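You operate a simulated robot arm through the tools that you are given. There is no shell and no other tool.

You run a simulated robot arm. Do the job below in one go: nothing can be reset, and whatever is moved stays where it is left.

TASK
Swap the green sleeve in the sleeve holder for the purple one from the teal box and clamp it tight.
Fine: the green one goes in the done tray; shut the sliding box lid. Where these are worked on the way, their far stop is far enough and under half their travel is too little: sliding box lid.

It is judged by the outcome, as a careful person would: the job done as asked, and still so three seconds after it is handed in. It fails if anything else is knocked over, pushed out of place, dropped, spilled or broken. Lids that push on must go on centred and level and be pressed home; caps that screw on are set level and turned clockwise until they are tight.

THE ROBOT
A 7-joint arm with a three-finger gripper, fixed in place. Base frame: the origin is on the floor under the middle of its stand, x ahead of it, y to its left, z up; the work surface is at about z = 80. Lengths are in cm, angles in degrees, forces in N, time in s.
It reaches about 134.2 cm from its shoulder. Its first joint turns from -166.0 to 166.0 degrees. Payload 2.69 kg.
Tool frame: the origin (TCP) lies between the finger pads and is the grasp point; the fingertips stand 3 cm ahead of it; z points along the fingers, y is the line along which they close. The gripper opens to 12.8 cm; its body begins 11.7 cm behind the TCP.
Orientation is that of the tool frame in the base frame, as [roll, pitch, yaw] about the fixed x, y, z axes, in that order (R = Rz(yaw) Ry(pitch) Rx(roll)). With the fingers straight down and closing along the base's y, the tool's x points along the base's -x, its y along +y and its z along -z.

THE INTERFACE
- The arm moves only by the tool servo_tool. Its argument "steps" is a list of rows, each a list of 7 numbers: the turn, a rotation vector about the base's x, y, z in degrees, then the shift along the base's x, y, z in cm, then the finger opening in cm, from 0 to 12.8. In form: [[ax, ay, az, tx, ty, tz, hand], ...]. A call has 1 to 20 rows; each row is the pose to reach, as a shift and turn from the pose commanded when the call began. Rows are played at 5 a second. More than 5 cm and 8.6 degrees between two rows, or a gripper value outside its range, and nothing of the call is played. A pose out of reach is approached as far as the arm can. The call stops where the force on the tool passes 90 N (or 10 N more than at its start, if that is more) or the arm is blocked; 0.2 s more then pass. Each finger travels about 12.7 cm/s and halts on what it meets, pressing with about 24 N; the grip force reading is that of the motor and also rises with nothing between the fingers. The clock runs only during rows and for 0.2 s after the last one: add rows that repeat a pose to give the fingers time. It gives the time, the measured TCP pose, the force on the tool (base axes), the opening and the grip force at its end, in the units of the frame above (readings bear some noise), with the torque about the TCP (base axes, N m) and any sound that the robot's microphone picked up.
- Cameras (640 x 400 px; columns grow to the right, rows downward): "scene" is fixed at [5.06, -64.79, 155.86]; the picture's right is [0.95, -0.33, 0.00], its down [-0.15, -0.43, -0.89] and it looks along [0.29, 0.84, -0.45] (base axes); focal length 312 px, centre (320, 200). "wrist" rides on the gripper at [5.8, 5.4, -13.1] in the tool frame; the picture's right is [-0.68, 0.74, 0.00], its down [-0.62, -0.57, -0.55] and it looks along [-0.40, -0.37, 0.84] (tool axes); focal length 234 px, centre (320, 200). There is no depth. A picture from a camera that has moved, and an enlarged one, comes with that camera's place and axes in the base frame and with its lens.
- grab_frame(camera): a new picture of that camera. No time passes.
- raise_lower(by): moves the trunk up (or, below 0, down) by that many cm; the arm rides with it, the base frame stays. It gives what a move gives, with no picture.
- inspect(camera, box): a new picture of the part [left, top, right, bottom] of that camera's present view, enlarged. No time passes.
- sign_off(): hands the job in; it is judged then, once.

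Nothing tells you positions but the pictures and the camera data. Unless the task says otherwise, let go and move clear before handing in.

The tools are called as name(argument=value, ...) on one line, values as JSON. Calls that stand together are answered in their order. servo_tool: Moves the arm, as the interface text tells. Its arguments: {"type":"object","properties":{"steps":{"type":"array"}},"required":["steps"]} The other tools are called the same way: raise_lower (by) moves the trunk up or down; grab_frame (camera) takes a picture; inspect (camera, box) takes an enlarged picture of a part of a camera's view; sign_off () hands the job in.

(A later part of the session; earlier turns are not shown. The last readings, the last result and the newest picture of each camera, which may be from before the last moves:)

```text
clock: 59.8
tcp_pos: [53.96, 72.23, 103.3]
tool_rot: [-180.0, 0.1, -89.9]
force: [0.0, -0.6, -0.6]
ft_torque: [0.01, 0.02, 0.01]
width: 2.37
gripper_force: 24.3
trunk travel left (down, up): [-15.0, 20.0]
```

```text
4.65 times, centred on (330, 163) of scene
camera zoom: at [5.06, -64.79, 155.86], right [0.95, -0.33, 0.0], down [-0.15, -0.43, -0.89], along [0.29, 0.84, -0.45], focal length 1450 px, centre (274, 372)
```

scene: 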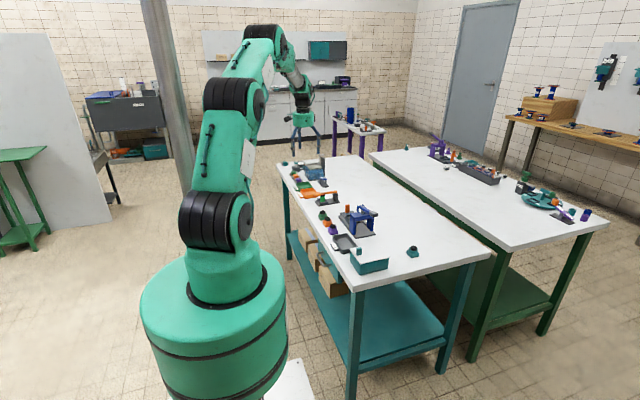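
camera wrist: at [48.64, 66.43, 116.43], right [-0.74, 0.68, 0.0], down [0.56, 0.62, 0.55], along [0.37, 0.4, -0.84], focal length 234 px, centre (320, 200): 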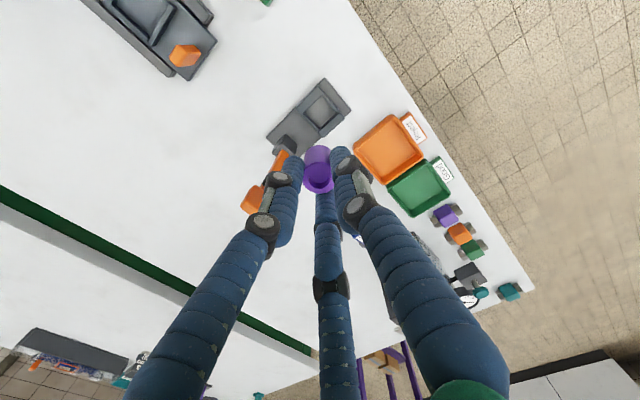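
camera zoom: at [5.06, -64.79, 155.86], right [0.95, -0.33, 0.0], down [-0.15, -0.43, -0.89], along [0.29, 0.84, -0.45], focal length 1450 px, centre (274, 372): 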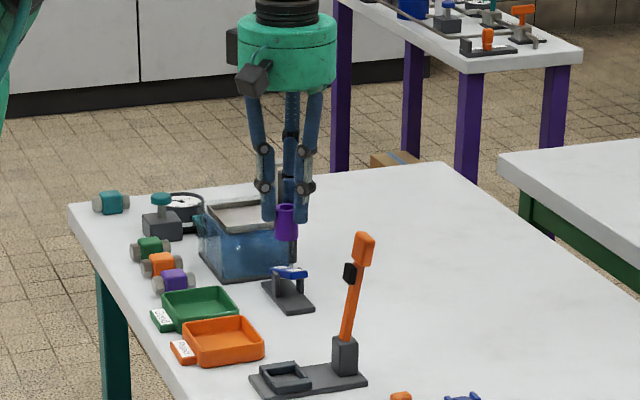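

I'm above the pocket at the same x and y where the green sleeve was gripped. I'll descend part-way and verify alignment with the pocket.

servo_tool(steps=[[0, 0, 0, -0.05, 0.05, -4, 2], [0, 0, 0, -0.05, 0.05, -8, 2], [0, 0, 0, -0.05, 0.05, -11, 2], [0, 0, 0, -0.05, 0.05, -13.5, 2], [0, 0, 0, -0.05, 0.05, -14.5, 2], [0, 0, 0, -0.05, 0.05, -14.5, 2]])

inspect(camera="wrist", box=[260, 90, 380, 210])

inspect(camera="scene", box=[318, 170, 348, 206])

```text
clock: 61.2
tcp_pos: [53.96, 72.45, 88.76]
tool_rot: [180.0, -0.1, -89.9]
force: [0.3, -0.6, -0.2]
ft_torque: [-0.01, -0.02, 0.04]
width: 2.39
gripper_force: 24.0
trunk travel left (down, up): [-15.0, 20.0]
```

```text
3.33 times, centred on (320, 150) of wrist
camera zoom: at [48.58, 66.47, 101.8], right [-0.74, 0.68, 0.0], down [0.56, 0.62, 0.55], along [0.37, 0.4, -0.84], focal length 781 px, centre (320, 367)
```

zoom: 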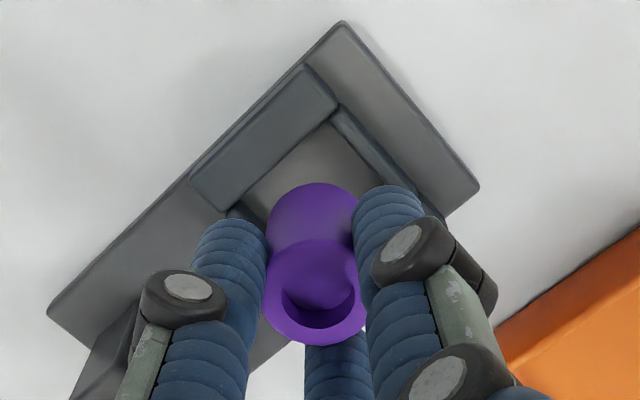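

```text
11.11 times, centred on (333, 188) of scene
camera zoom: at [5.06, -64.79, 155.86], right [0.95, -0.33, 0.0], down [-0.15, -0.43, -0.89], along [0.29, 0.84, -0.45], focal length 3464 px, centre (176, 333)
```

zoom: 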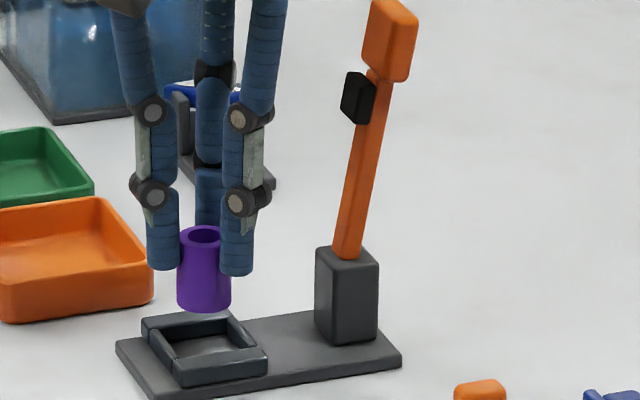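

The sleeve is lined up over the pocket. I'll lower it gently until it touches the floor.

servo_tool(steps=[[0, 0, 0, 0, -0.08, -1, 2], [0, 0, 0, 0, -0.08, -2, 2], [0, 0, 0, 0, -0.08, -2.5, 2], [0, 0, 0, 0, -0.08, -2.5, 2]])

inspect(camera="scene", box=[318, 170, 348, 206])

inspect(camera="wrist", box=[260, 90, 380, 210])

```text
clock: 62.2
tcp_pos: [53.78, 72.39, 86.45]
tool_rot: [-179.9, 0.0, -89.9]
force: [0.0, -0.7, -0.7]
ft_torque: [0.03, 0.02, -0.02]
width: 2.37
gripper_force: 24.3
trunk travel left (down, up): [-15.0, 20.0]
```

```text
11.11 times, centred on (333, 188) of scene
camera zoom: at [5.06, -64.79, 155.86], right [0.95, -0.33, 0.0], down [-0.15, -0.43, -0.89], along [0.29, 0.84, -0.45], focal length 3464 px, centre (176, 333)
```

zoom: 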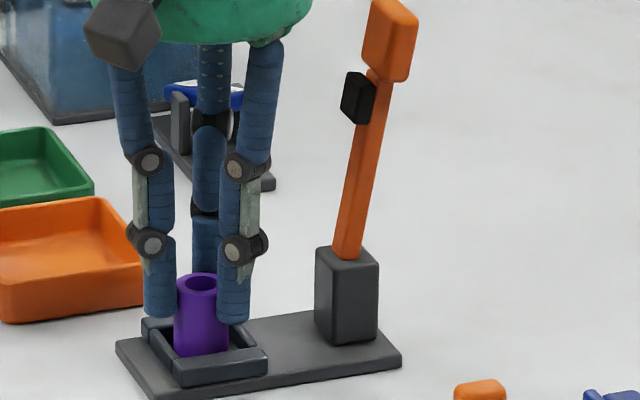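

```text
3.33 times, centred on (320, 150) of wrist
camera zoom: at [48.4, 66.35, 99.44], right [-0.74, 0.68, 0.0], down [0.56, 0.62, 0.55], along [0.37, 0.4, -0.84], focal length 781 px, centre (320, 367)
```

zoom: 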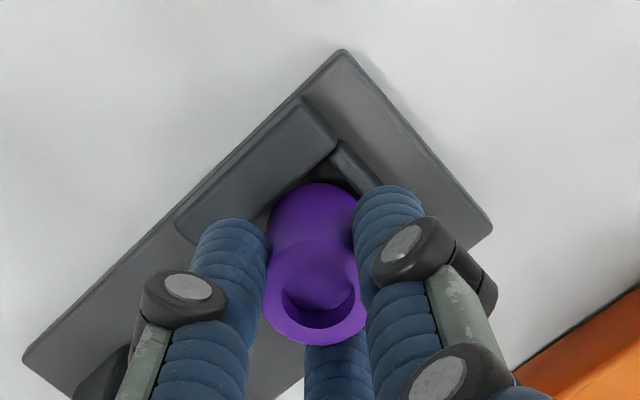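

The sleeve is entering the pocket cleanly. I'll lower in small steps until contact.

servo_tool(steps=[[0, 0, 0, 0, 0, -0.15, 2], [0, 0, 0, 0, 0, -0.3, 2], [0, 0, 0, 0, 0, -0.3, 2]])

servo_tool(steps=[[0, 0, 0, 0, 0, -0.1, 2], [0, 0, 0, 0, 0, -0.2, 2], [0, 0, 0, 0, 0, -0.2, 2]])

```text
clock: 63.0
tcp_pos: [53.73, 72.35, 86.12]
tool_rot: [-180.0, 0.0, -89.9]
force: [0.0, -0.7, 0.3]
ft_torque: [-0.01, -0.04, 0.0]
width: 2.38
gripper_force: 24.1
trunk travel left (down, up): [-15.0, 20.0]
```

```text
clock: 63.8
tcp_pos: [53.65, 72.39, 85.82]
tool_rot: [180.0, 0.0, -89.9]
force: [0.8, 0.3, -1.4]
ft_torque: [0.0, 0.02, 0.01]
width: 2.38
gripper_force: 23.4
trunk travel left (down, up): [-15.0, 20.0]
```

servo_tool(steps=[[0, 0, 0, 0.1, 0, -0.1, 2], [0, 0, 0, 0.1, 0, -0.2, 2], [0, 0, 0, 0.1, 0, -0.2, 2]])

inspect(camera="scene", box=[318, 180, 348, 206])

```text
clock: 64.6
tcp_pos: [53.68, 72.27, 85.94]
tool_rot: [-180.0, 0.2, -89.9]
force: [-0.6, -2.0, 7.6]
ft_torque: [-0.13, 0.05, 0.01]
width: 2.37
gripper_force: 24.0
trunk travel left (down, up): [-15.0, 20.0]
```

```text
15.38 times, centred on (333, 193) of scene
camera zoom: at [5.06, -64.79, 155.86], right [0.95, -0.33, 0.0], down [-0.15, -0.43, -0.89], along [0.29, 0.84, -0.45], focal length 4796 px, centre (120, 308)
```

zoom: 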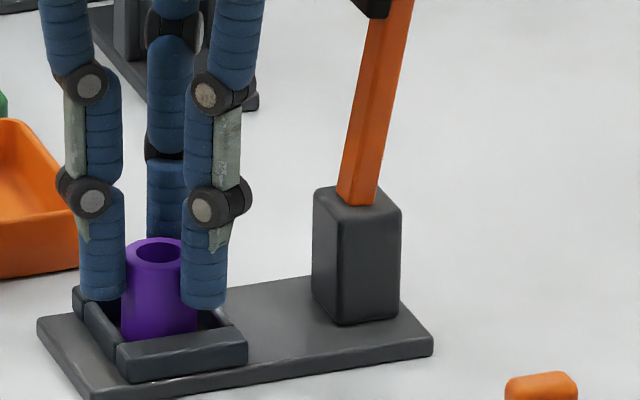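

The purple sleeve is seated, with its outline in the scene view matching where the green one stood. I'll release and rise straight up.

servo_tool(steps=[[0, 0, 0, 0, 0, 0.08, 2.3], [0, 0, 0, 0, 0, 0.08, 2.8], [0, 0, 0, 0, 0, 0.08, 3.6], [0, 0, 0, 0, 0, 0.08, 4], [0, 0, 0, 0, 0, 1.5, 4], [0, 0, 0, 0, 0, 4, 4], [0, 0, 0, 0, 0, 8, 4], [0, 0, 0, 0, 0, 12, 4.6], [0, 0, 0, 0, 0, 15, 4.6]])

inspect(camera="scene", box=[318, 180, 348, 206])

grab_frame(camera="wrist")

```text
clock: 66.6
tcp_pos: [53.94, 72.24, 100.72]
tool_rot: [-180.0, 0.0, -89.9]
force: [0.3, -0.7, -0.4]
ft_torque: [0.0, 0.0, 0.0]
width: 4.61
gripper_force: 0.0
trunk travel left (down, up): [-15.0, 20.0]
```

```text
15.38 times, centred on (333, 193) of scene
camera zoom: at [5.06, -64.79, 155.86], right [0.95, -0.33, 0.0], down [-0.15, -0.43, -0.89], along [0.29, 0.84, -0.45], focal length 4796 px, centre (120, 308)
```

zoom: 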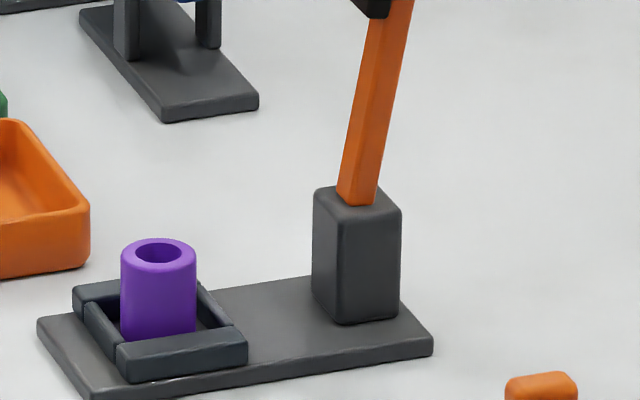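

```text
taken
camera wrist: at [48.59, 66.35, 113.64], right [-0.74, 0.68, 0.0], down [0.57, 0.62, 0.55], along [0.37, 0.4, -0.84], focal length 234 px, centre (320, 200)
```

wrist: 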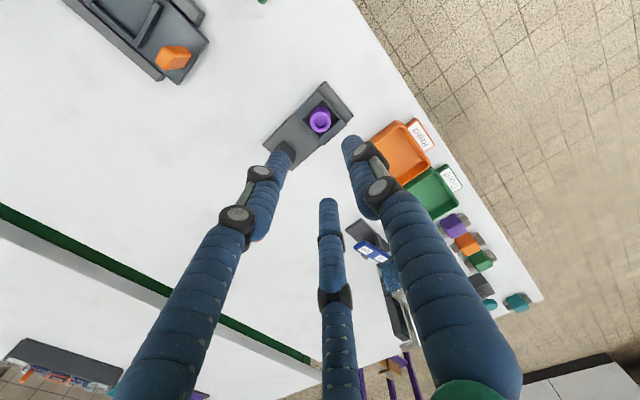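

The sleeve is in. To close the clamp I'll cage the raised lever head loosely between thumb and fingers and bring it down under control. First I'll move above the head and look.

servo_tool(steps=[[0, 0, 0, 0, 0, 3, 5], [0, 0, 0, 0, 0, 5, 5], [0, 0, 0, 4, 0, 5, 5], [0, 0, 0, 8, 0, 5, 5], [0, 0, 0, 9.7, 0.05, 5, 5], [0, 0, 0, 9.7, 0.05, 3.5, 5], [0, 0, 0, 9.7, 0.05, 3.5, 5]])

grab_frame(camera="wrist")

inspect(camera="wrist", box=[260, 90, 380, 210])

inspect(camera="scene", box=[310, 150, 360, 206])

```text
clock: 68.2
tcp_pos: [63.57, 72.5, 104.24]
tool_rot: [179.9, 0.0, -89.9]
force: [-1.1, 0.2, -0.3]
ft_torque: [-0.03, 0.02, -0.01]
width: 5.01
gripper_force: 0.0
trunk travel left (down, up): [-15.0, 20.0]
```

```text
taken
camera wrist: at [58.28, 66.56, 117.3], right [-0.74, 0.68, 0.0], down [0.56, 0.62, 0.55], along [0.37, 0.4, -0.84], focal length 234 px, centre (320, 200)
```

wrist: 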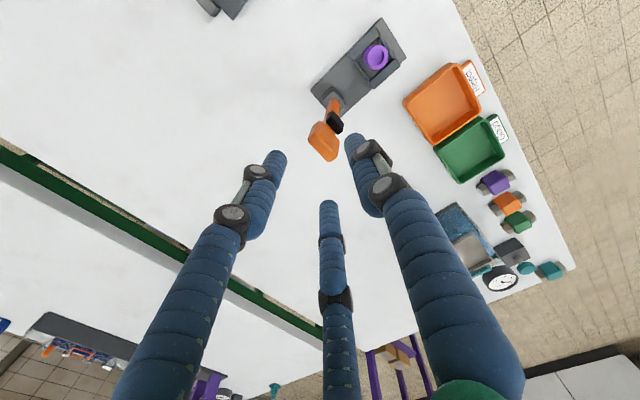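

```text
3.33 times, centred on (320, 150) of wrist
camera zoom: at [58.28, 66.56, 117.3], right [-0.74, 0.68, 0.0], down [0.56, 0.62, 0.55], along [0.37, 0.4, -0.84], focal length 781 px, centre (320, 367)
```

zoom: 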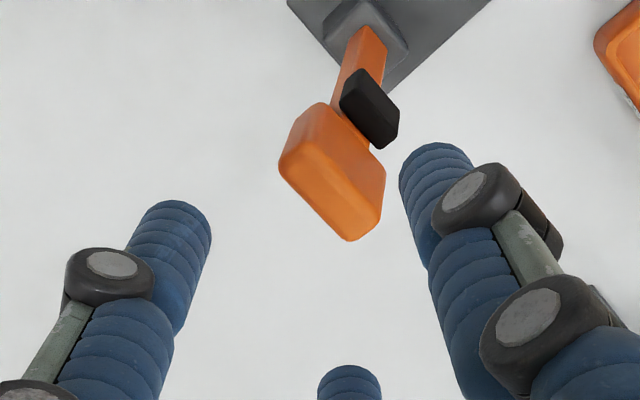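

```text
7.14 times, centred on (335, 178) of scene
camera zoom: at [5.06, -64.79, 155.86], right [0.95, -0.33, 0.0], down [-0.15, -0.43, -0.89], along [0.29, 0.84, -0.45], focal length 2227 px, centre (213, 357)
```

zoom: 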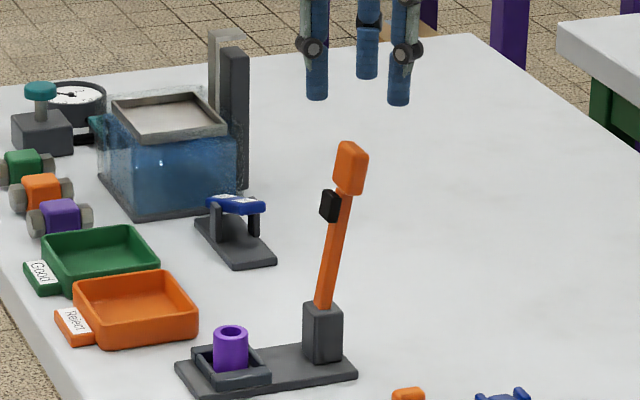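

The head top is centred at about (63.25, 72.5) and falls inside the cage. I'll descend around it and close loosely to 3.0 cm.

servo_tool(steps=[[0, 0, 0, 0.1, 0.05, -2, 5], [0, 0, 0, 0.1, 0.05, -4, 5], [0, 0, 0, 0.1, 0.05, -6.4, 5], [0, 0, 0, 0.1, 0.05, -6.4, 4], [0, 0, 0, 0.1, 0.05, -6.4, 3], [0, 0, 0, 0.1, 0.05, -6.4, 3]])

inspect(camera="wrist", box=[260, 90, 380, 210])

inspect(camera="scene", box=[310, 150, 360, 206])

```text
clock: 69.6
tcp_pos: [63.49, 72.64, 97.92]
tool_rot: [180.0, 0.0, -90.0]
force: [0.4, 0.3, -0.5]
ft_torque: [0.0, 0.02, 0.02]
width: 3.03
gripper_force: 0.1
trunk travel left (down, up): [-15.0, 20.0]
```

```text
3.33 times, centred on (320, 150) of wrist
camera zoom: at [58.23, 66.58, 110.97], right [-0.74, 0.68, 0.0], down [0.57, 0.62, 0.55], along [0.37, 0.4, -0.84], focal length 781 px, centre (320, 367)
```

zoom: 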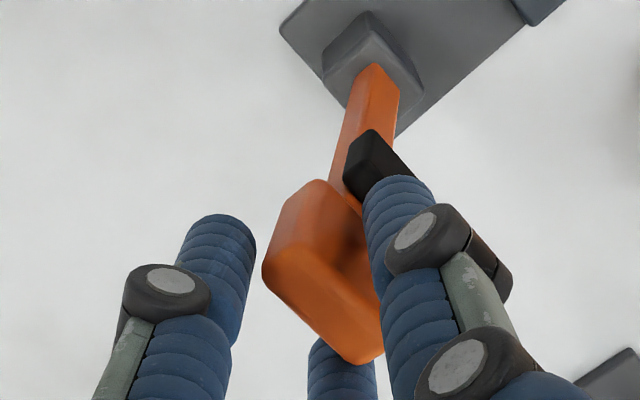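

```text
7.14 times, centred on (335, 178) of scene
camera zoom: at [5.06, -64.79, 155.86], right [0.95, -0.33, 0.0], down [-0.15, -0.43, -0.89], along [0.29, 0.84, -0.45], focal length 2227 px, centre (213, 357)
```

zoom: 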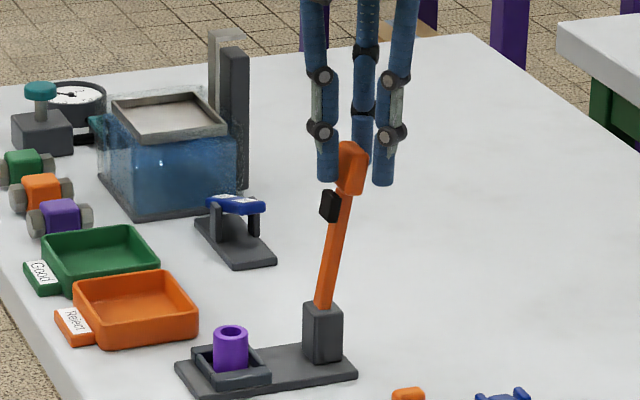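

The head is caged with slack on both sides. I'll bring the lever back over vertical along its arc and pause to check.

servo_tool(steps=[[0, -2.5, 0, -0.98, 0, 0.1, 3], [0, -5, 0, -1.96, 0, 0.18, 3], [0, -7.5, 0, -2.95, 0, 0.14, 3], [0, -10, 0, -3.91, 0, 0.05, 3], [0, -10, 0, -3.91, 0, 0.05, 3]])

inspect(camera="wrist", box=[260, 90, 380, 210])

inspect(camera="scene", box=[310, 150, 360, 206])

```text
clock: 70.8
tcp_pos: [59.68, 72.42, 97.92]
tool_rot: [-170.0, -0.2, -90.0]
force: [-0.4, 0.7, 0.5]
ft_torque: [0.0, -0.02, -0.02]
width: 2.99
gripper_force: 0.1
trunk travel left (down, up): [-15.0, 20.0]
```

```text
3.33 times, centred on (320, 150) of wrist
camera zoom: at [52.16, 66.48, 109.81], right [-0.73, 0.68, -0.13], down [0.46, 0.62, 0.64], along [0.51, 0.4, -0.76], focal length 781 px, centre (320, 367)
```

zoom: 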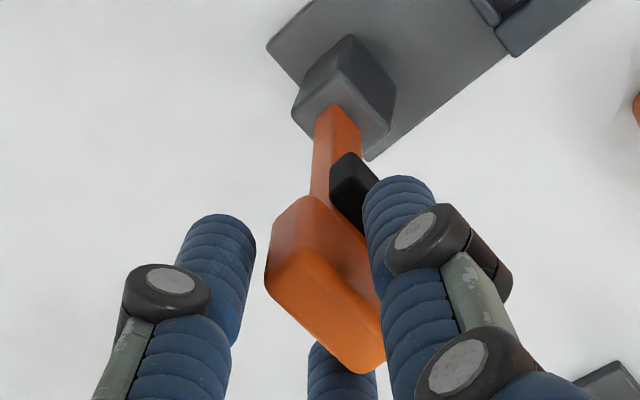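

```text
7.14 times, centred on (335, 178) of scene
camera zoom: at [5.06, -64.79, 155.86], right [0.95, -0.33, 0.0], down [-0.15, -0.43, -0.89], along [0.29, 0.84, -0.45], focal length 2227 px, centre (213, 357)
```

zoom: 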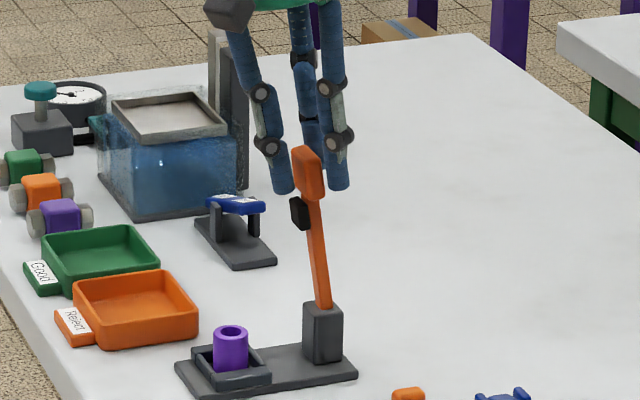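

The lever follows inside the cage and is now past vertical. I'll continue the descent to about 45°.

servo_tool(steps=[[0, -3.5, 0, -0.98, 0, -0.18, 3], [0, -7, 0, -1.98, 0, -0.4, 3], [0, -11, 0, -2.94, 0, -0.73, 3], [0, -15, 0, -3.9, 0, -1.09, 3], [0, -18.5, 0, -4.77, 0, -1.58, 3], [0, -22, 0, -5.62, 0, -2.11, 3], [0, -25, 0, -6.35, 0, -2.74, 3], [0, -28, 0, -7.07, 0, -3.4, 3], [0, -28, 0, -7.07, 0, -3.4, 3]])

inspect(camera="wrist", box=[240, 70, 400, 230])

inspect(camera="scene", box=[310, 150, 360, 206])

```text
clock: 72.8
tcp_pos: [52.71, 72.43, 94.4]
tool_rot: [-142.0, -0.1, -90.0]
force: [0.3, 0.3, -0.2]
ft_torque: [-0.02, 0.0, -0.03]
width: 3.03
gripper_force: 0.2
trunk travel left (down, up): [-15.0, 20.0]
```

```text
2.50 times, centred on (320, 150) of wrist
camera zoom: at [40.43, 66.48, 101.31], right [-0.58, 0.68, -0.45], down [0.11, 0.62, 0.78], along [0.81, 0.4, -0.43], focal length 585 px, centre (320, 325)
```

zoom: 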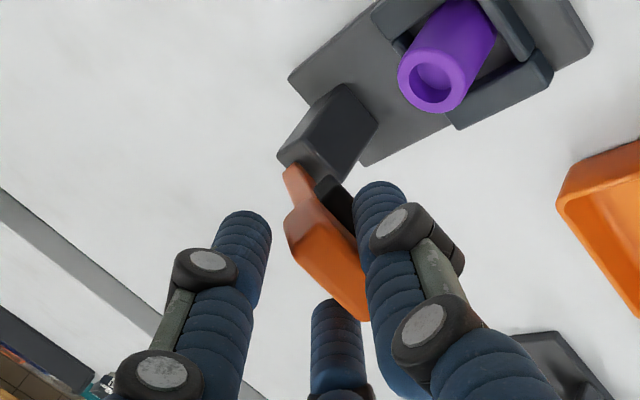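

```text
7.14 times, centred on (335, 178) of scene
camera zoom: at [5.06, -64.79, 155.86], right [0.95, -0.33, 0.0], down [-0.15, -0.43, -0.89], along [0.29, 0.84, -0.45], focal length 2227 px, centre (213, 357)
```

zoom: 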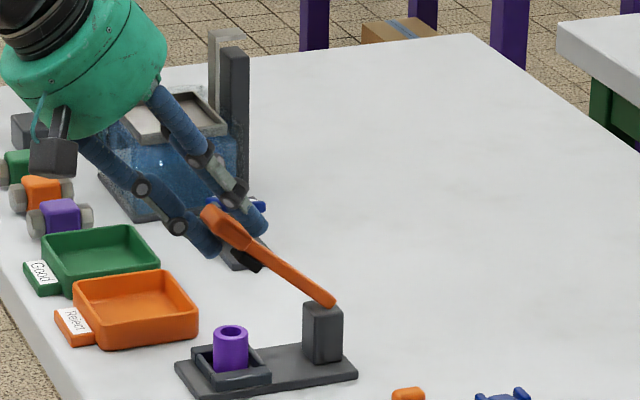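

The lever now rests on the thumb at about 45°. I'll widen the cage and keep lowering it toward the sleeve.

servo_tool(steps=[[0, 0, 0, 0.39, 0, 0.31, 3.8], [0, 0, 0, 0.78, 0, 0.63, 4.6], [0, -3, 0, 0.13, 0, -0.07, 4.6], [0, -6, 0, -0.51, 0, -0.77, 4.6], [0, -7, 0, -0.9, 0, -1.6, 4.6], [0, -8, 0, -1.27, 0, -2.4, 4.6], [0, -8, 0, -1.45, 0, -3.27, 4.6], [0, -8, 0, -1.61, 0, -4.13, 4.6], [0, -8, 0, -1.61, 0, -4.13, 4.6]])

inspect(camera="wrist", box=[240, 70, 400, 230])

inspect(camera="scene", box=[310, 170, 350, 206])

```text
clock: 74.8
tcp_pos: [51.16, 72.38, 90.44]
tool_rot: [-133.9, 0.0, -89.9]
force: [-0.2, 0.7, -1.0]
ft_torque: [-0.02, 0.02, 0.02]
width: 4.64
gripper_force: 0.3
trunk travel left (down, up): [-15.0, 20.0]
```

```text
2.50 times, centred on (320, 150) of wrist
camera zoom: at [38.03, 66.44, 95.54], right [-0.51, 0.68, -0.53], down [0.0, 0.62, 0.79], along [0.86, 0.4, -0.31], focal length 585 px, centre (320, 325)
```

zoom: 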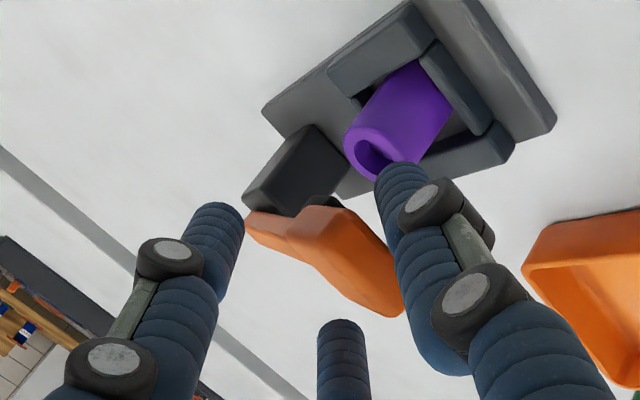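

```text
11.11 times, centred on (330, 188) of scene
camera zoom: at [5.06, -64.79, 155.86], right [0.95, -0.33, 0.0], down [-0.15, -0.43, -0.89], along [0.29, 0.84, -0.45], focal length 3464 px, centre (209, 333)
```

zoom: 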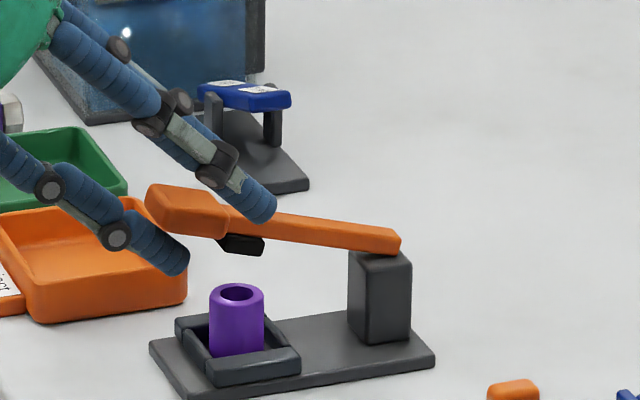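

The lever is now just above the sleeve. I'll lower it onto the sleeve and slide the thumb out along the tool axis.

servo_tool(steps=[[0, 0, 0, -0.03, 0, -0.6, 4.6], [0, 0, 0, -0.05, 0, -1.24, 4.6], [0, 0, 0, -0.02, 0, -1.9, 4.6], [0, 0, 0, 0, 0, -2.5, 4.6], [0, 0, 0, 0, 0, -2.9, 4.8], [0, 0, 0, 0, 0, -2.9, 5.4], [0, 0, 0, 0, 0, -2.9, 6]])

inspect(camera="scene", box=[310, 170, 350, 206])

inspect(camera="wrist", box=[240, 70, 400, 230])

```text
clock: 76.4
tcp_pos: [51.11, 72.39, 87.48]
tool_rot: [-134.1, 0.1, -90.0]
force: [-0.2, 0.0, -1.0]
ft_torque: [0.04, 0.01, 0.0]
width: 5.99
gripper_force: 0.1
trunk travel left (down, up): [-15.0, 20.0]
```

```text
11.11 times, centred on (330, 188) of scene
camera zoom: at [5.06, -64.79, 155.86], right [0.95, -0.33, 0.0], down [-0.15, -0.43, -0.89], along [0.29, 0.84, -0.45], focal length 3464 px, centre (209, 333)
```

zoom: 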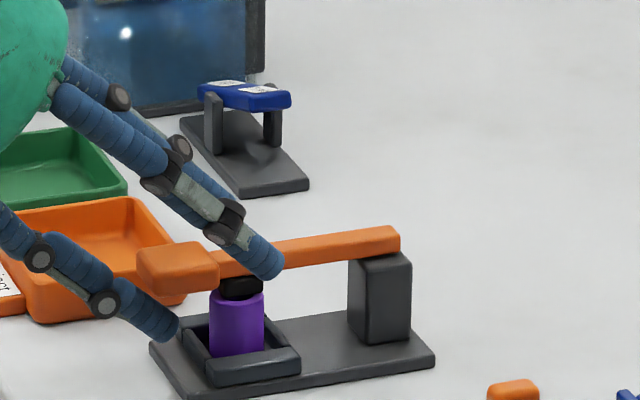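

```text
2.50 times, centred on (320, 150) of wrist
camera zoom: at [38.0, 66.48, 92.62], right [-0.51, 0.68, -0.53], down [0.0, 0.62, 0.79], along [0.86, 0.4, -0.31], focal length 585 px, centre (320, 325)
```

zoom: 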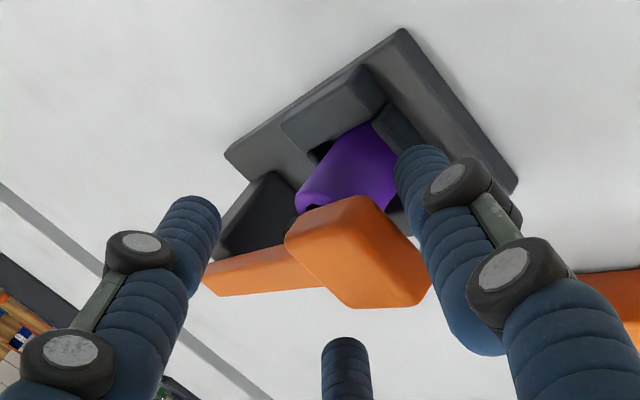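

The lever rests on the purple sleeve. I'll withdraw along the tool axis and then bring the tool upright above the head.

servo_tool(steps=[[0, 0, 0, -1.44, 0, 1.39, 6], [0, 0, 0, -2.9, 0, 2.8, 6], [0, 0, 0, -4.8, 0, 4.6, 6], [0, 0, 0, -6, 0, 6.5, 6], [0, 7.7, 0, -5, 0, 9, 5], [0, 15.4, 0, -4, 0, 11, 4], [0, 23, 0, -3, 0, 13, 3], [0, 30.7, 0, -2, 0, 14, 2], [0, 38.4, 0, -1, 0, 14, 1], [0, 46, 0, 0, 0, 14, 0], [0, 46, 0, 0, 0, 14, 0]])

inspect(camera="scene", box=[310, 160, 350, 206])

grab_frame(camera="wrist")

inspect(camera="wrist", box=[260, 60, 380, 180])

```text
clock: 78.8
tcp_pos: [51.29, 72.34, 101.32]
tool_rot: [179.8, 0.0, -89.9]
force: [0.5, -0.9, -0.6]
ft_torque: [0.01, 0.06, 0.01]
width: 0.21
gripper_force: 23.5
trunk travel left (down, up): [-15.0, 20.0]
```

```text
8.70 times, centred on (330, 183) of scene
camera zoom: at [5.06, -64.79, 155.86], right [0.95, -0.33, 0.0], down [-0.15, -0.43, -0.89], along [0.29, 0.84, -0.45], focal length 2711 px, centre (233, 348)
```

zoom: 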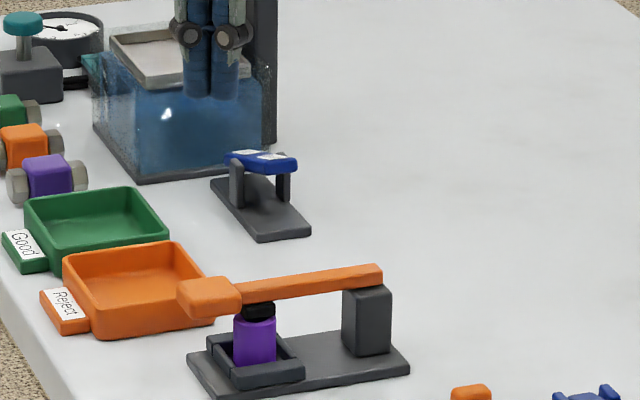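

```text
taken
camera wrist: at [45.95, 66.4, 114.46], right [-0.74, 0.68, 0.0], down [0.57, 0.62, 0.55], along [0.37, 0.4, -0.84], focal length 234 px, centre (320, 200)
```

wrist: 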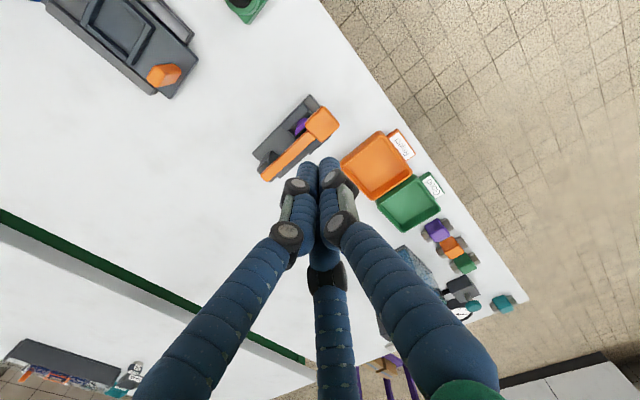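

```text
3.33 times, centred on (320, 120) of wrist
camera zoom: at [45.95, 66.4, 114.46], right [-0.74, 0.68, 0.0], down [0.57, 0.62, 0.55], along [0.37, 0.4, -0.84], focal length 781 px, centre (320, 467)
```

zoom: 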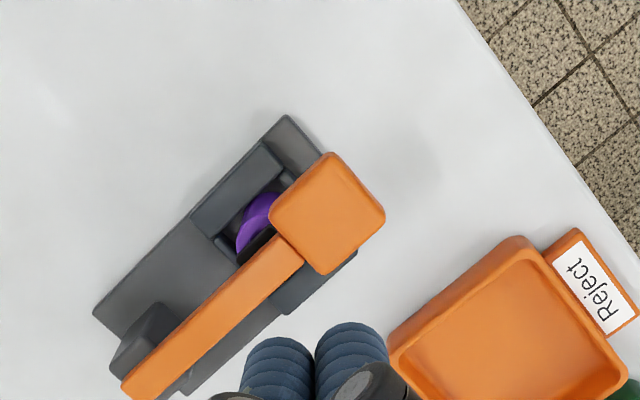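

The closed fingers are almost over the lever head at (51.0, 72.3). I'll come down onto it and press the clamp tight.

servo_tool(steps=[[0, 0, 0, -0.3, 0.05, -3, 0], [0, 0, 0, -0.3, 0.05, -6.5, 0], [0, 0, 0, -0.3, 0.05, -9.5, 0], [0, 0, 0, -0.3, 0.05, -11, 0], [0, 0, 0, -0.3, 0.05, -11, 0]])

inspect(camera="scene", box=[310, 160, 350, 206])

```text
clock: 80.0
tcp_pos: [50.95, 72.61, 90.45]
tool_rot: [-179.9, 0.0, -89.9]
force: [-0.1, -0.2, -0.1]
ft_torque: [0.0, -0.03, -0.04]
width: 0.21
gripper_force: 24.3
trunk travel left (down, up): [-15.0, 20.0]
```

```text
8.70 times, centred on (330, 183) of scene
camera zoom: at [5.06, -64.79, 155.86], right [0.95, -0.33, 0.0], down [-0.15, -0.43, -0.89], along [0.29, 0.84, -0.45], focal length 2711 px, centre (233, 348)
```

zoom: 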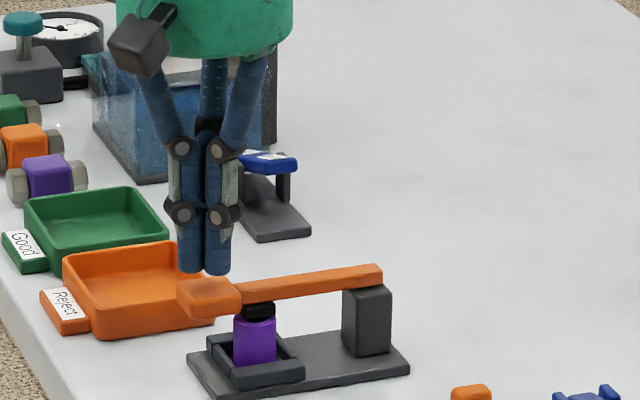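

servo_tool(steps=[[0, 0, 0, 0, -0.1, -0.4, 0], [0, 0, 0, 0, -0.1, -0.7, 0], [0, 0, 0, 0, -0.1, -0.9, 0], [0, 0, 0, 0, -0.1, -1.1, 0], [0, 0, 0, 0, -0.1, -1.1, 0]])

servo_tool(steps=[[0, 0, 0, 0, 0, -0.1, 0], [0, 0, 0, 0, 0, -0.2, 0], [0, 0, 0, 0, 0, -0.3, 0], [0, 0, 0, 0, 0, -0.3, 0]])

```text
clock: 81.2
tcp_pos: [50.71, 72.33, 89.39]
tool_rot: [-180.0, -0.1, -89.9]
force: [0.0, -0.3, -0.1]
ft_torque: [0.04, 0.0, 0.0]
width: 0.22
gripper_force: 24.3
trunk travel left (down, up): [-15.0, 20.0]
```

```text
clock: 82.2
tcp_pos: [50.86, 72.35, 89.16]
tool_rot: [-179.9, 0.1, -90.0]
force: [-2.2, 0.2, 8.5]
ft_torque: [0.0, 0.01, -0.01]
width: 0.23
gripper_force: 23.7
trunk travel left (down, up): [-15.0, 20.0]
```

Contact at 8.5 N. I'll press further in small increments.

servo_tool(steps=[[0, 0, 0, 0, 0, -0.1, 0], [0, 0, 0, 0, 0, -0.2, 0], [0, 0, 0, 0, 0, -0.3, 0], [0, 0, 0, 0, 0, -0.3, 0]])

```text
clock: 83.2
tcp_pos: [50.76, 72.4, 89.02]
tool_rot: [-179.9, 0.1, -89.8]
force: [-0.3, -4.3, 30.0]
ft_torque: [-0.17, -0.28, -0.02]
width: 0.22
gripper_force: 23.8
trunk travel left (down, up): [-15.0, 20.0]
```

servo_tool(steps=[[0, 0, 0, 0, 0, -0.1, 0], [0, 0, 0, 0, 0, -0.2, 0], [0, 0, 0, 0, 0, -0.3, 0], [0, 0, 0, 0, 0, -0.3, 0], [0, 0, 0, 0, 0, -0.3, 0]])

inspect(camera="scene", box=[318, 180, 348, 206])

```text
clock: 84.4
tcp_pos: [50.79, 72.21, 89.04]
tool_rot: [-179.8, 0.3, -89.8]
force: [0.7, 0.0, 55.2]
ft_torque: [-0.14, -0.51, -0.07]
width: 0.23
gripper_force: 31.7
trunk travel left (down, up): [-15.0, 20.0]
```

```text
15.38 times, centred on (333, 193) of scene
camera zoom: at [5.06, -64.79, 155.86], right [0.95, -0.33, 0.0], down [-0.15, -0.43, -0.89], along [0.29, 0.84, -0.45], focal length 4796 px, centre (120, 308)
```

zoom: 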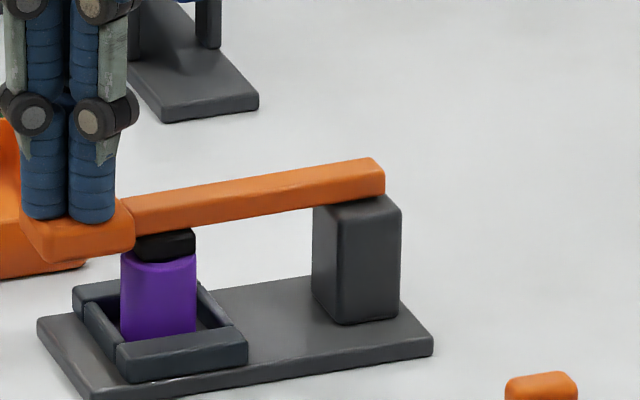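

The lever is hard down at 55 N, and its position in the scene view matches how it sat on the green sleeve originally. I'll release upward and check it stays.

servo_tool(steps=[[0, 0, 0, 0, 0, 0.4, 0], [0, 0, 0, 0, 0, 0.9, 0], [0, 0, 0, 0, 0, 2, 0], [0, 0, 0, 0, 0, 5, 0], [0, 0, 0, 0, 0, 9, 0], [0, 0, 0, 0, 0, 13, 0], [0, 0, 0, 0, 0, 16, 0]])

inspect(camera="scene", box=[318, 180, 348, 206])

inspect(camera="wrist", box=[240, 40, 400, 180])

```text
clock: 86.0
tcp_pos: [50.63, 72.39, 104.5]
tool_rot: [-179.9, 0.0, -89.8]
force: [-1.1, 0.0, -0.1]
ft_torque: [-0.01, 0.01, -0.01]
width: 0.22
gripper_force: 31.2
trunk travel left (down, up): [-15.0, 20.0]
```

```text
15.38 times, centred on (333, 193) of scene
camera zoom: at [5.06, -64.79, 155.86], right [0.95, -0.33, 0.0], down [-0.15, -0.43, -0.89], along [0.29, 0.84, -0.45], focal length 4796 px, centre (120, 308)
```

zoom: 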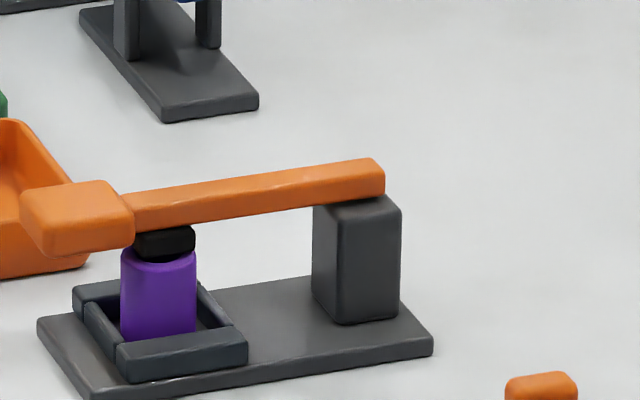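

```text
2.86 times, centred on (320, 110) of wrist
camera zoom: at [45.33, 66.42, 117.51], right [-0.74, 0.68, 0.0], down [0.57, 0.62, 0.55], along [0.37, 0.4, -0.84], focal length 669 px, centre (320, 457)
```

zoom: 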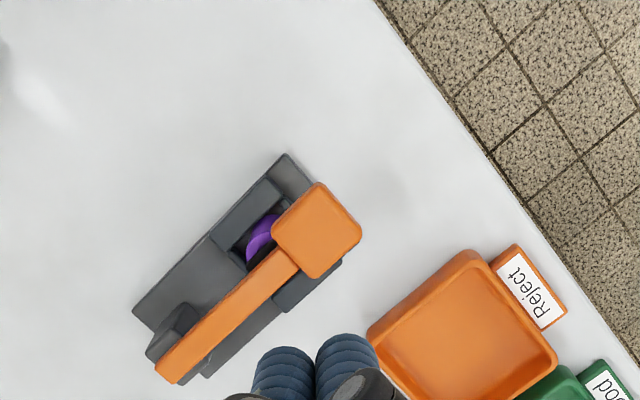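

The clamp holds. Next is shutting the box lid: I'll travel back to the lid handle, which I left at about (58.9, 18.45).

servo_tool(steps=[[0, 0, 0, 0, -2, 1.5, 1], [0, 0, 0, 0, -6.5, 1.5, 3], [0, 0, 0, 0, -11, 1.5, 5], [0, 0, 0, 0, -15.5, 1.5, 6], [0, 0, 0, 0, -20, 1.5, 6], [0, 0, 0, 0, -24.5, 1.5, 6], [0, 0, 0, 0, -29, 1.5, 6], [0, 0, 0, 1, -33.5, 1.5, 6], [0, 0, 0, 2, -38, 1.5, 6], [0, 0, 0, 3.5, -42.5, 1.5, 6], [0, 0, 0, 5, -47, 1, 6], [0, 0, 0, 6.5, -50.5, -2, 6], [0, 0, 0, 8.2, -53.9, -4, 6], [0, 0, 0, 8.2, -53.9, -8, 6], [0, 0, 0, 8.2, -53.9, -8, 6]])

grab_frame(camera="wrist")

inspect(camera="wrist", box=[260, 80, 380, 200])

inspect(camera="scene", box=[330, 200, 430, 280])

```text
clock: 89.2
tcp_pos: [58.98, 18.54, 96.57]
tool_rot: [-180.0, 0.0, -89.9]
force: [0.7, 0.3, 0.0]
ft_torque: [0.0, 0.05, 0.01]
width: 5.98
gripper_force: 0.1
trunk travel left (down, up): [-15.0, 20.0]
```

```text
taken
camera wrist: at [53.65, 12.62, 109.57], right [-0.74, 0.68, 0.0], down [0.57, 0.62, 0.55], along [0.37, 0.4, -0.84], focal length 234 px, centre (320, 200)
```

wrist: 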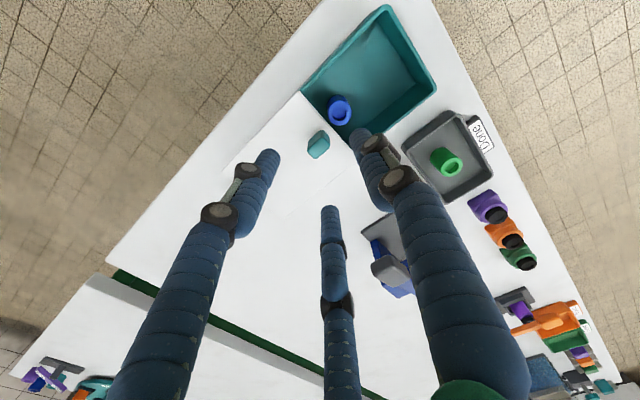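

```text
3.33 times, centred on (320, 140) of wrist
camera zoom: at [53.65, 12.62, 109.57], right [-0.74, 0.68, 0.0], down [0.57, 0.62, 0.55], along [0.37, 0.4, -0.84], focal length 781 px, centre (320, 400)
```

zoom: 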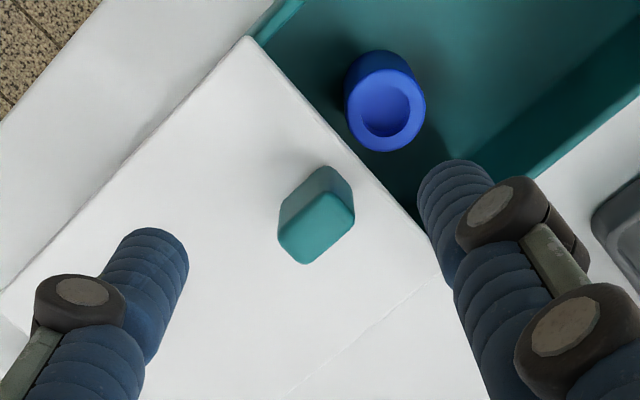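

```text
5.00 times, centred on (380, 240) of scene
camera zoom: at [5.06, -64.79, 155.86], right [0.95, -0.33, 0.0], down [-0.15, -0.43, -0.89], along [0.29, 0.84, -0.45], focal length 1559 px, centre (20, 0)
```

zoom: 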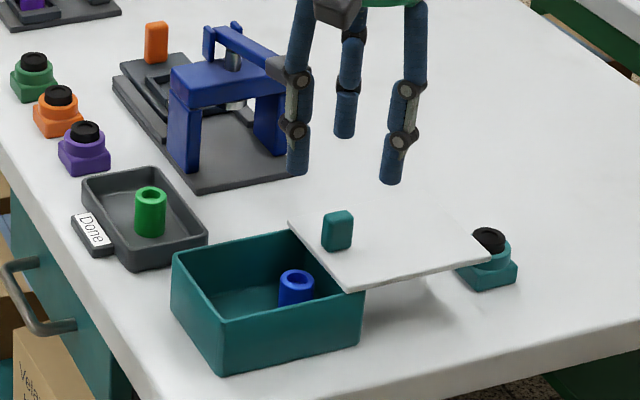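

I'm aligned over the handle, so I'll descend and grip it as before.

servo_tool(steps=[[0, 0, 0, -0.05, 0, -2.5, 6], [0, 0, 0, -0.05, 0, -5, 6], [0, 0, 0, -0.05, 0, -7.3, 6], [0, 0, 0, -0.05, 0, -7.3, 5], [0, 0, 0, -0.05, 0, -7.3, 4], [0, 0, 0, -0.05, 0, -7.3, 3], [0, 0, 0, -0.05, 0, -7.3, 2], [0, 0, 0, -0.05, 0, -7.3, 1], [0, 0, 0, -0.05, 0, -7.3, 1]])

inspect(camera="scene", box=[330, 200, 430, 280])

```text
clock: 91.2
tcp_pos: [58.97, 18.52, 89.16]
tool_rot: [-180.0, 0.0, -90.0]
force: [0.6, -6.0, -1.9]
ft_torque: [-0.19, 0.08, 0.02]
width: 1.73
gripper_force: 42.5
trunk travel left (down, up): [-15.0, 20.0]
```

```text
5.00 times, centred on (380, 240) of scene
camera zoom: at [5.06, -64.79, 155.86], right [0.95, -0.33, 0.0], down [-0.15, -0.43, -0.89], along [0.29, 0.84, -0.45], focal length 1559 px, centre (20, 0)
```

zoom: 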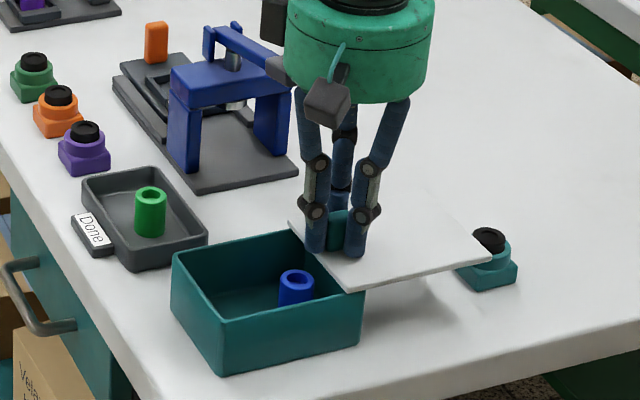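

I'll slide the lid back toward −x.

servo_tool(steps=[[0, 0, 0, -0.7, -0.03, 0, 1], [0, 0, 0, -1.4, -0.03, 0, 1], [0, 0, 0, -2.1, -0.03, 0, 1], [0, 0, 0, -2.8, -0.03, 0, 1], [0, 0, 0, -3.5, -0.03, 0, 1], [0, 0, 0, -4.2, -0.03, 0, 1], [0, 0, 0, -4.9, -0.03, 0, 1], [0, 0, 0, -5.6, -0.03, 0, 1], [0, 0, 0, -6.3, -0.03, 0, 1], [0, 0, 0, -7, -0.03, 0, 1], [0, 0, 0, -7.7, -0.03, 0, 1], [0, 0, 0, -8.4, -0.03, 0, 1], [0, 0, 0, -9, -0.03, 0, 1], [0, 0, 0, -9.5, -0.03, 0, 1], [0, 0, 0, -9.5, -0.03, 0, 1]])

inspect(camera="scene", box=[340, 220, 400, 280])

```text
clock: 94.4
tcp_pos: [49.44, 18.54, 89.16]
tool_rot: [179.9, -0.1, -89.9]
force: [0.6, 28.2, -16.8]
ft_torque: [0.75, -0.1, 0.17]
width: 1.73
gripper_force: 42.7
trunk travel left (down, up): [-15.0, 20.0]
```

```text
6.67 times, centred on (370, 250) of scene
camera zoom: at [5.06, -64.79, 155.86], right [0.95, -0.33, 0.0], down [-0.15, -0.43, -0.89], along [0.29, 0.84, -0.45], focal length 2078 px, centre (-13, -133)
```

zoom: 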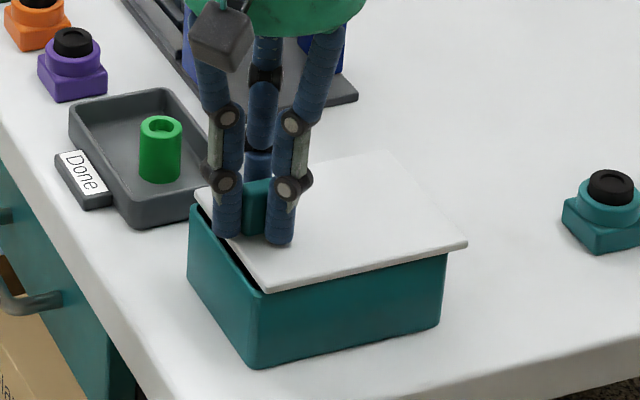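

The lid is nearly shut. I'll correct the y bias and push the last half centimetre to the stop.

servo_tool(steps=[[0, 0, 0, 0, 0.18, 0, 1], [0, 0, 0, -0.2, 0.18, 0, 1], [0, 0, 0, -0.4, 0.18, 0, 1], [0, 0, 0, -0.6, 0.18, 0, 1], [0, 0, 0, -0.6, 0.18, 0, 1]])

inspect(camera="scene", box=[340, 220, 400, 280])

```text
clock: 95.6
tcp_pos: [48.89, 18.42, 89.09]
tool_rot: [179.9, -0.1, -89.9]
force: [-0.5, 2.8, -21.4]
ft_torque: [0.06, 0.44, 0.01]
width: 1.72
gripper_force: 43.1
trunk travel left (down, up): [-15.0, 20.0]
```

```text
6.67 times, centred on (370, 250) of scene
camera zoom: at [5.06, -64.79, 155.86], right [0.95, -0.33, 0.0], down [-0.15, -0.43, -0.89], along [0.29, 0.84, -0.45], focal length 2078 px, centre (-13, -133)
```

zoom: 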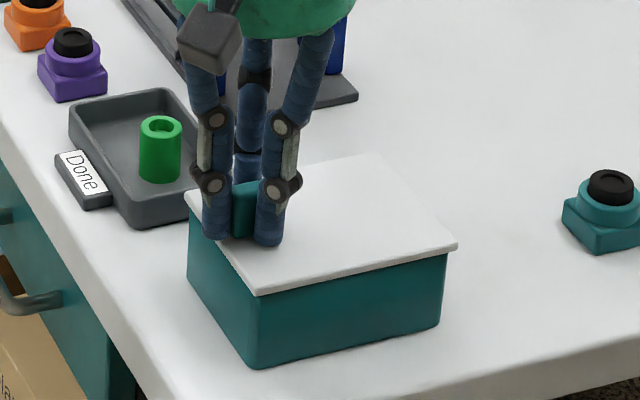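

The lid now matches its original closed position. I'll give it a last gentle nudge to confirm the stop.

servo_tool(steps=[[0, 0, 0, -0.1, 0, -0.08, 1], [0, 0, 0, -0.2, 0, -0.12, 1], [0, 0, 0, -0.3, 0, -0.12, 1], [0, 0, 0, -0.3, 0, -0.12, 1]])

inspect(camera="scene", box=[340, 220, 400, 280])

```text
clock: 96.6
tcp_pos: [48.7, 18.49, 89.22]
tool_rot: [-179.9, 0.0, -90.0]
force: [12.2, -21.8, -2.2]
ft_torque: [-0.6, -0.35, -0.19]
width: 1.71
gripper_force: 42.9
trunk travel left (down, up): [-15.0, 20.0]
```

```text
6.67 times, centred on (370, 250) of scene
camera zoom: at [5.06, -64.79, 155.86], right [0.95, -0.33, 0.0], down [-0.15, -0.43, -0.89], along [0.29, 0.84, -0.45], focal length 2078 px, centre (-13, -133)
```

zoom: 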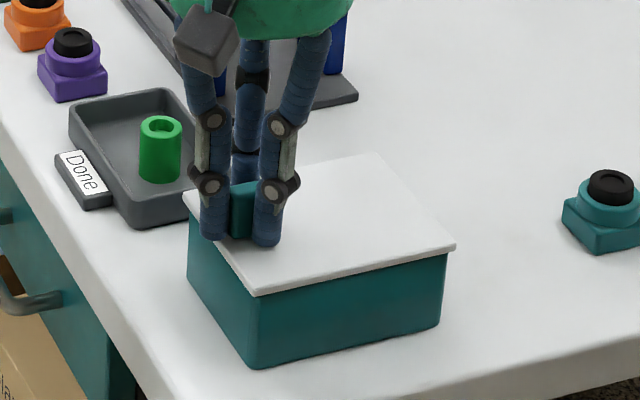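

The stop shows 12 N of resistance, so the lid is fully shut. I'll release and move clear.

servo_tool(steps=[[0, 0, 0, 0.05, -0.1, 0, 1.6], [0, 0, 0, 0.05, -0.1, 0, 3], [0, 0, 0, 0.05, -0.1, 0, 5], [0, 0, 0, 0.05, -0.1, 0, 6], [0, 0, 0, 0.05, -0.1, 3, 6], [0, 0, 0, 0.05, -0.1, 7, 6], [0, 0, 0, 0, 0, 11, 6], [0, 0, 0, 2, 0, 15, 6], [0, 0, 0, 5, 2, 18, 6], [0, 0, 0, 8, 4, 20, 6], [0, 0, 0, 8, 4, 20, 6]])

grab_frame(camera="scene")

grab_frame(camera="wrist")

inspect(camera="scene", box=[340, 220, 400, 280])

inspect(camera="scene", box=[318, 180, 348, 206])

```text
clock: 99.0
tcp_pos: [56.58, 22.77, 109.14]
tool_rot: [-180.0, 0.0, -89.9]
force: [0.8, 0.4, 0.5]
ft_torque: [0.01, 0.02, -0.01]
width: 6.0
gripper_force: 0.0
trunk travel left (down, up): [-15.0, 20.0]
```

```text
taken
```

scene: 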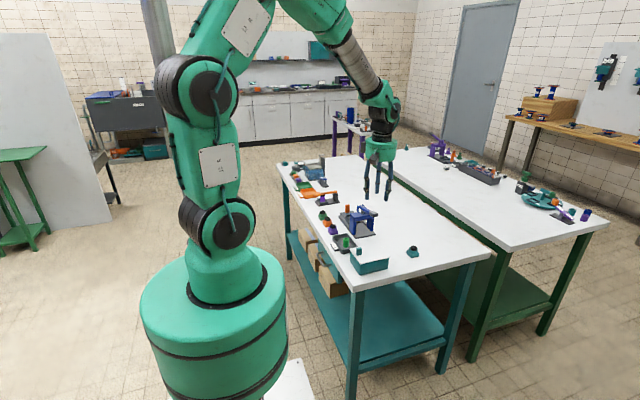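

```text
taken
camera wrist: at [51.34, 16.76, 122.19], right [-0.74, 0.68, 0.0], down [0.57, 0.62, 0.55], along [0.37, 0.4, -0.84], focal length 234 px, centre (320, 200)
```

wrist: 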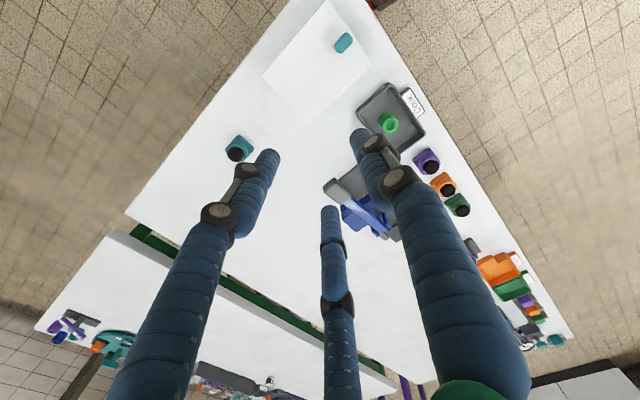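

```text
6.67 times, centred on (370, 250) of scene
camera zoom: at [5.06, -64.79, 155.86], right [0.95, -0.33, 0.0], down [-0.15, -0.43, -0.89], along [0.29, 0.84, -0.45], focal length 2078 px, centre (-13, -133)
```

zoom: 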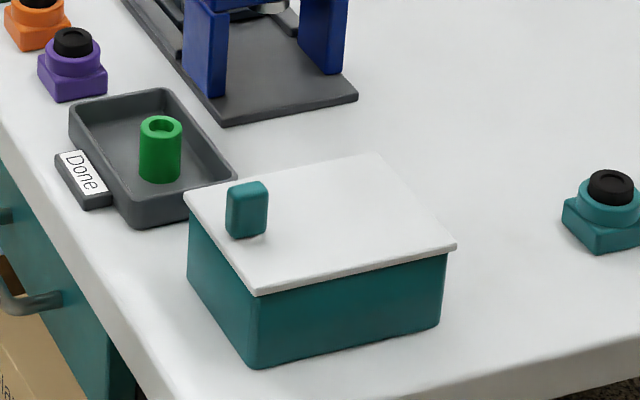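

```text
15.38 times, centred on (333, 193) of scene
camera zoom: at [5.06, -64.79, 155.86], right [0.95, -0.33, 0.0], down [-0.15, -0.43, -0.89], along [0.29, 0.84, -0.45], focal length 4796 px, centre (120, 308)
```

zoom: 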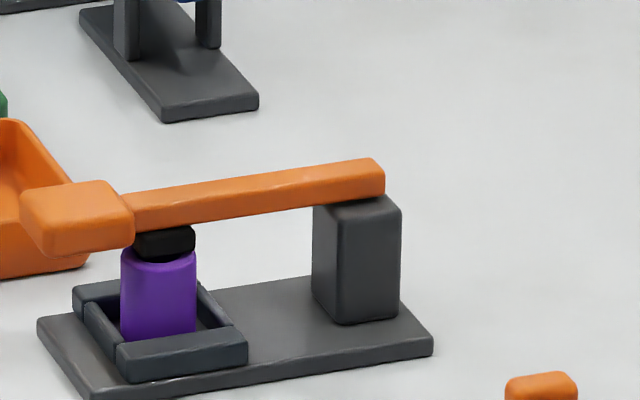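

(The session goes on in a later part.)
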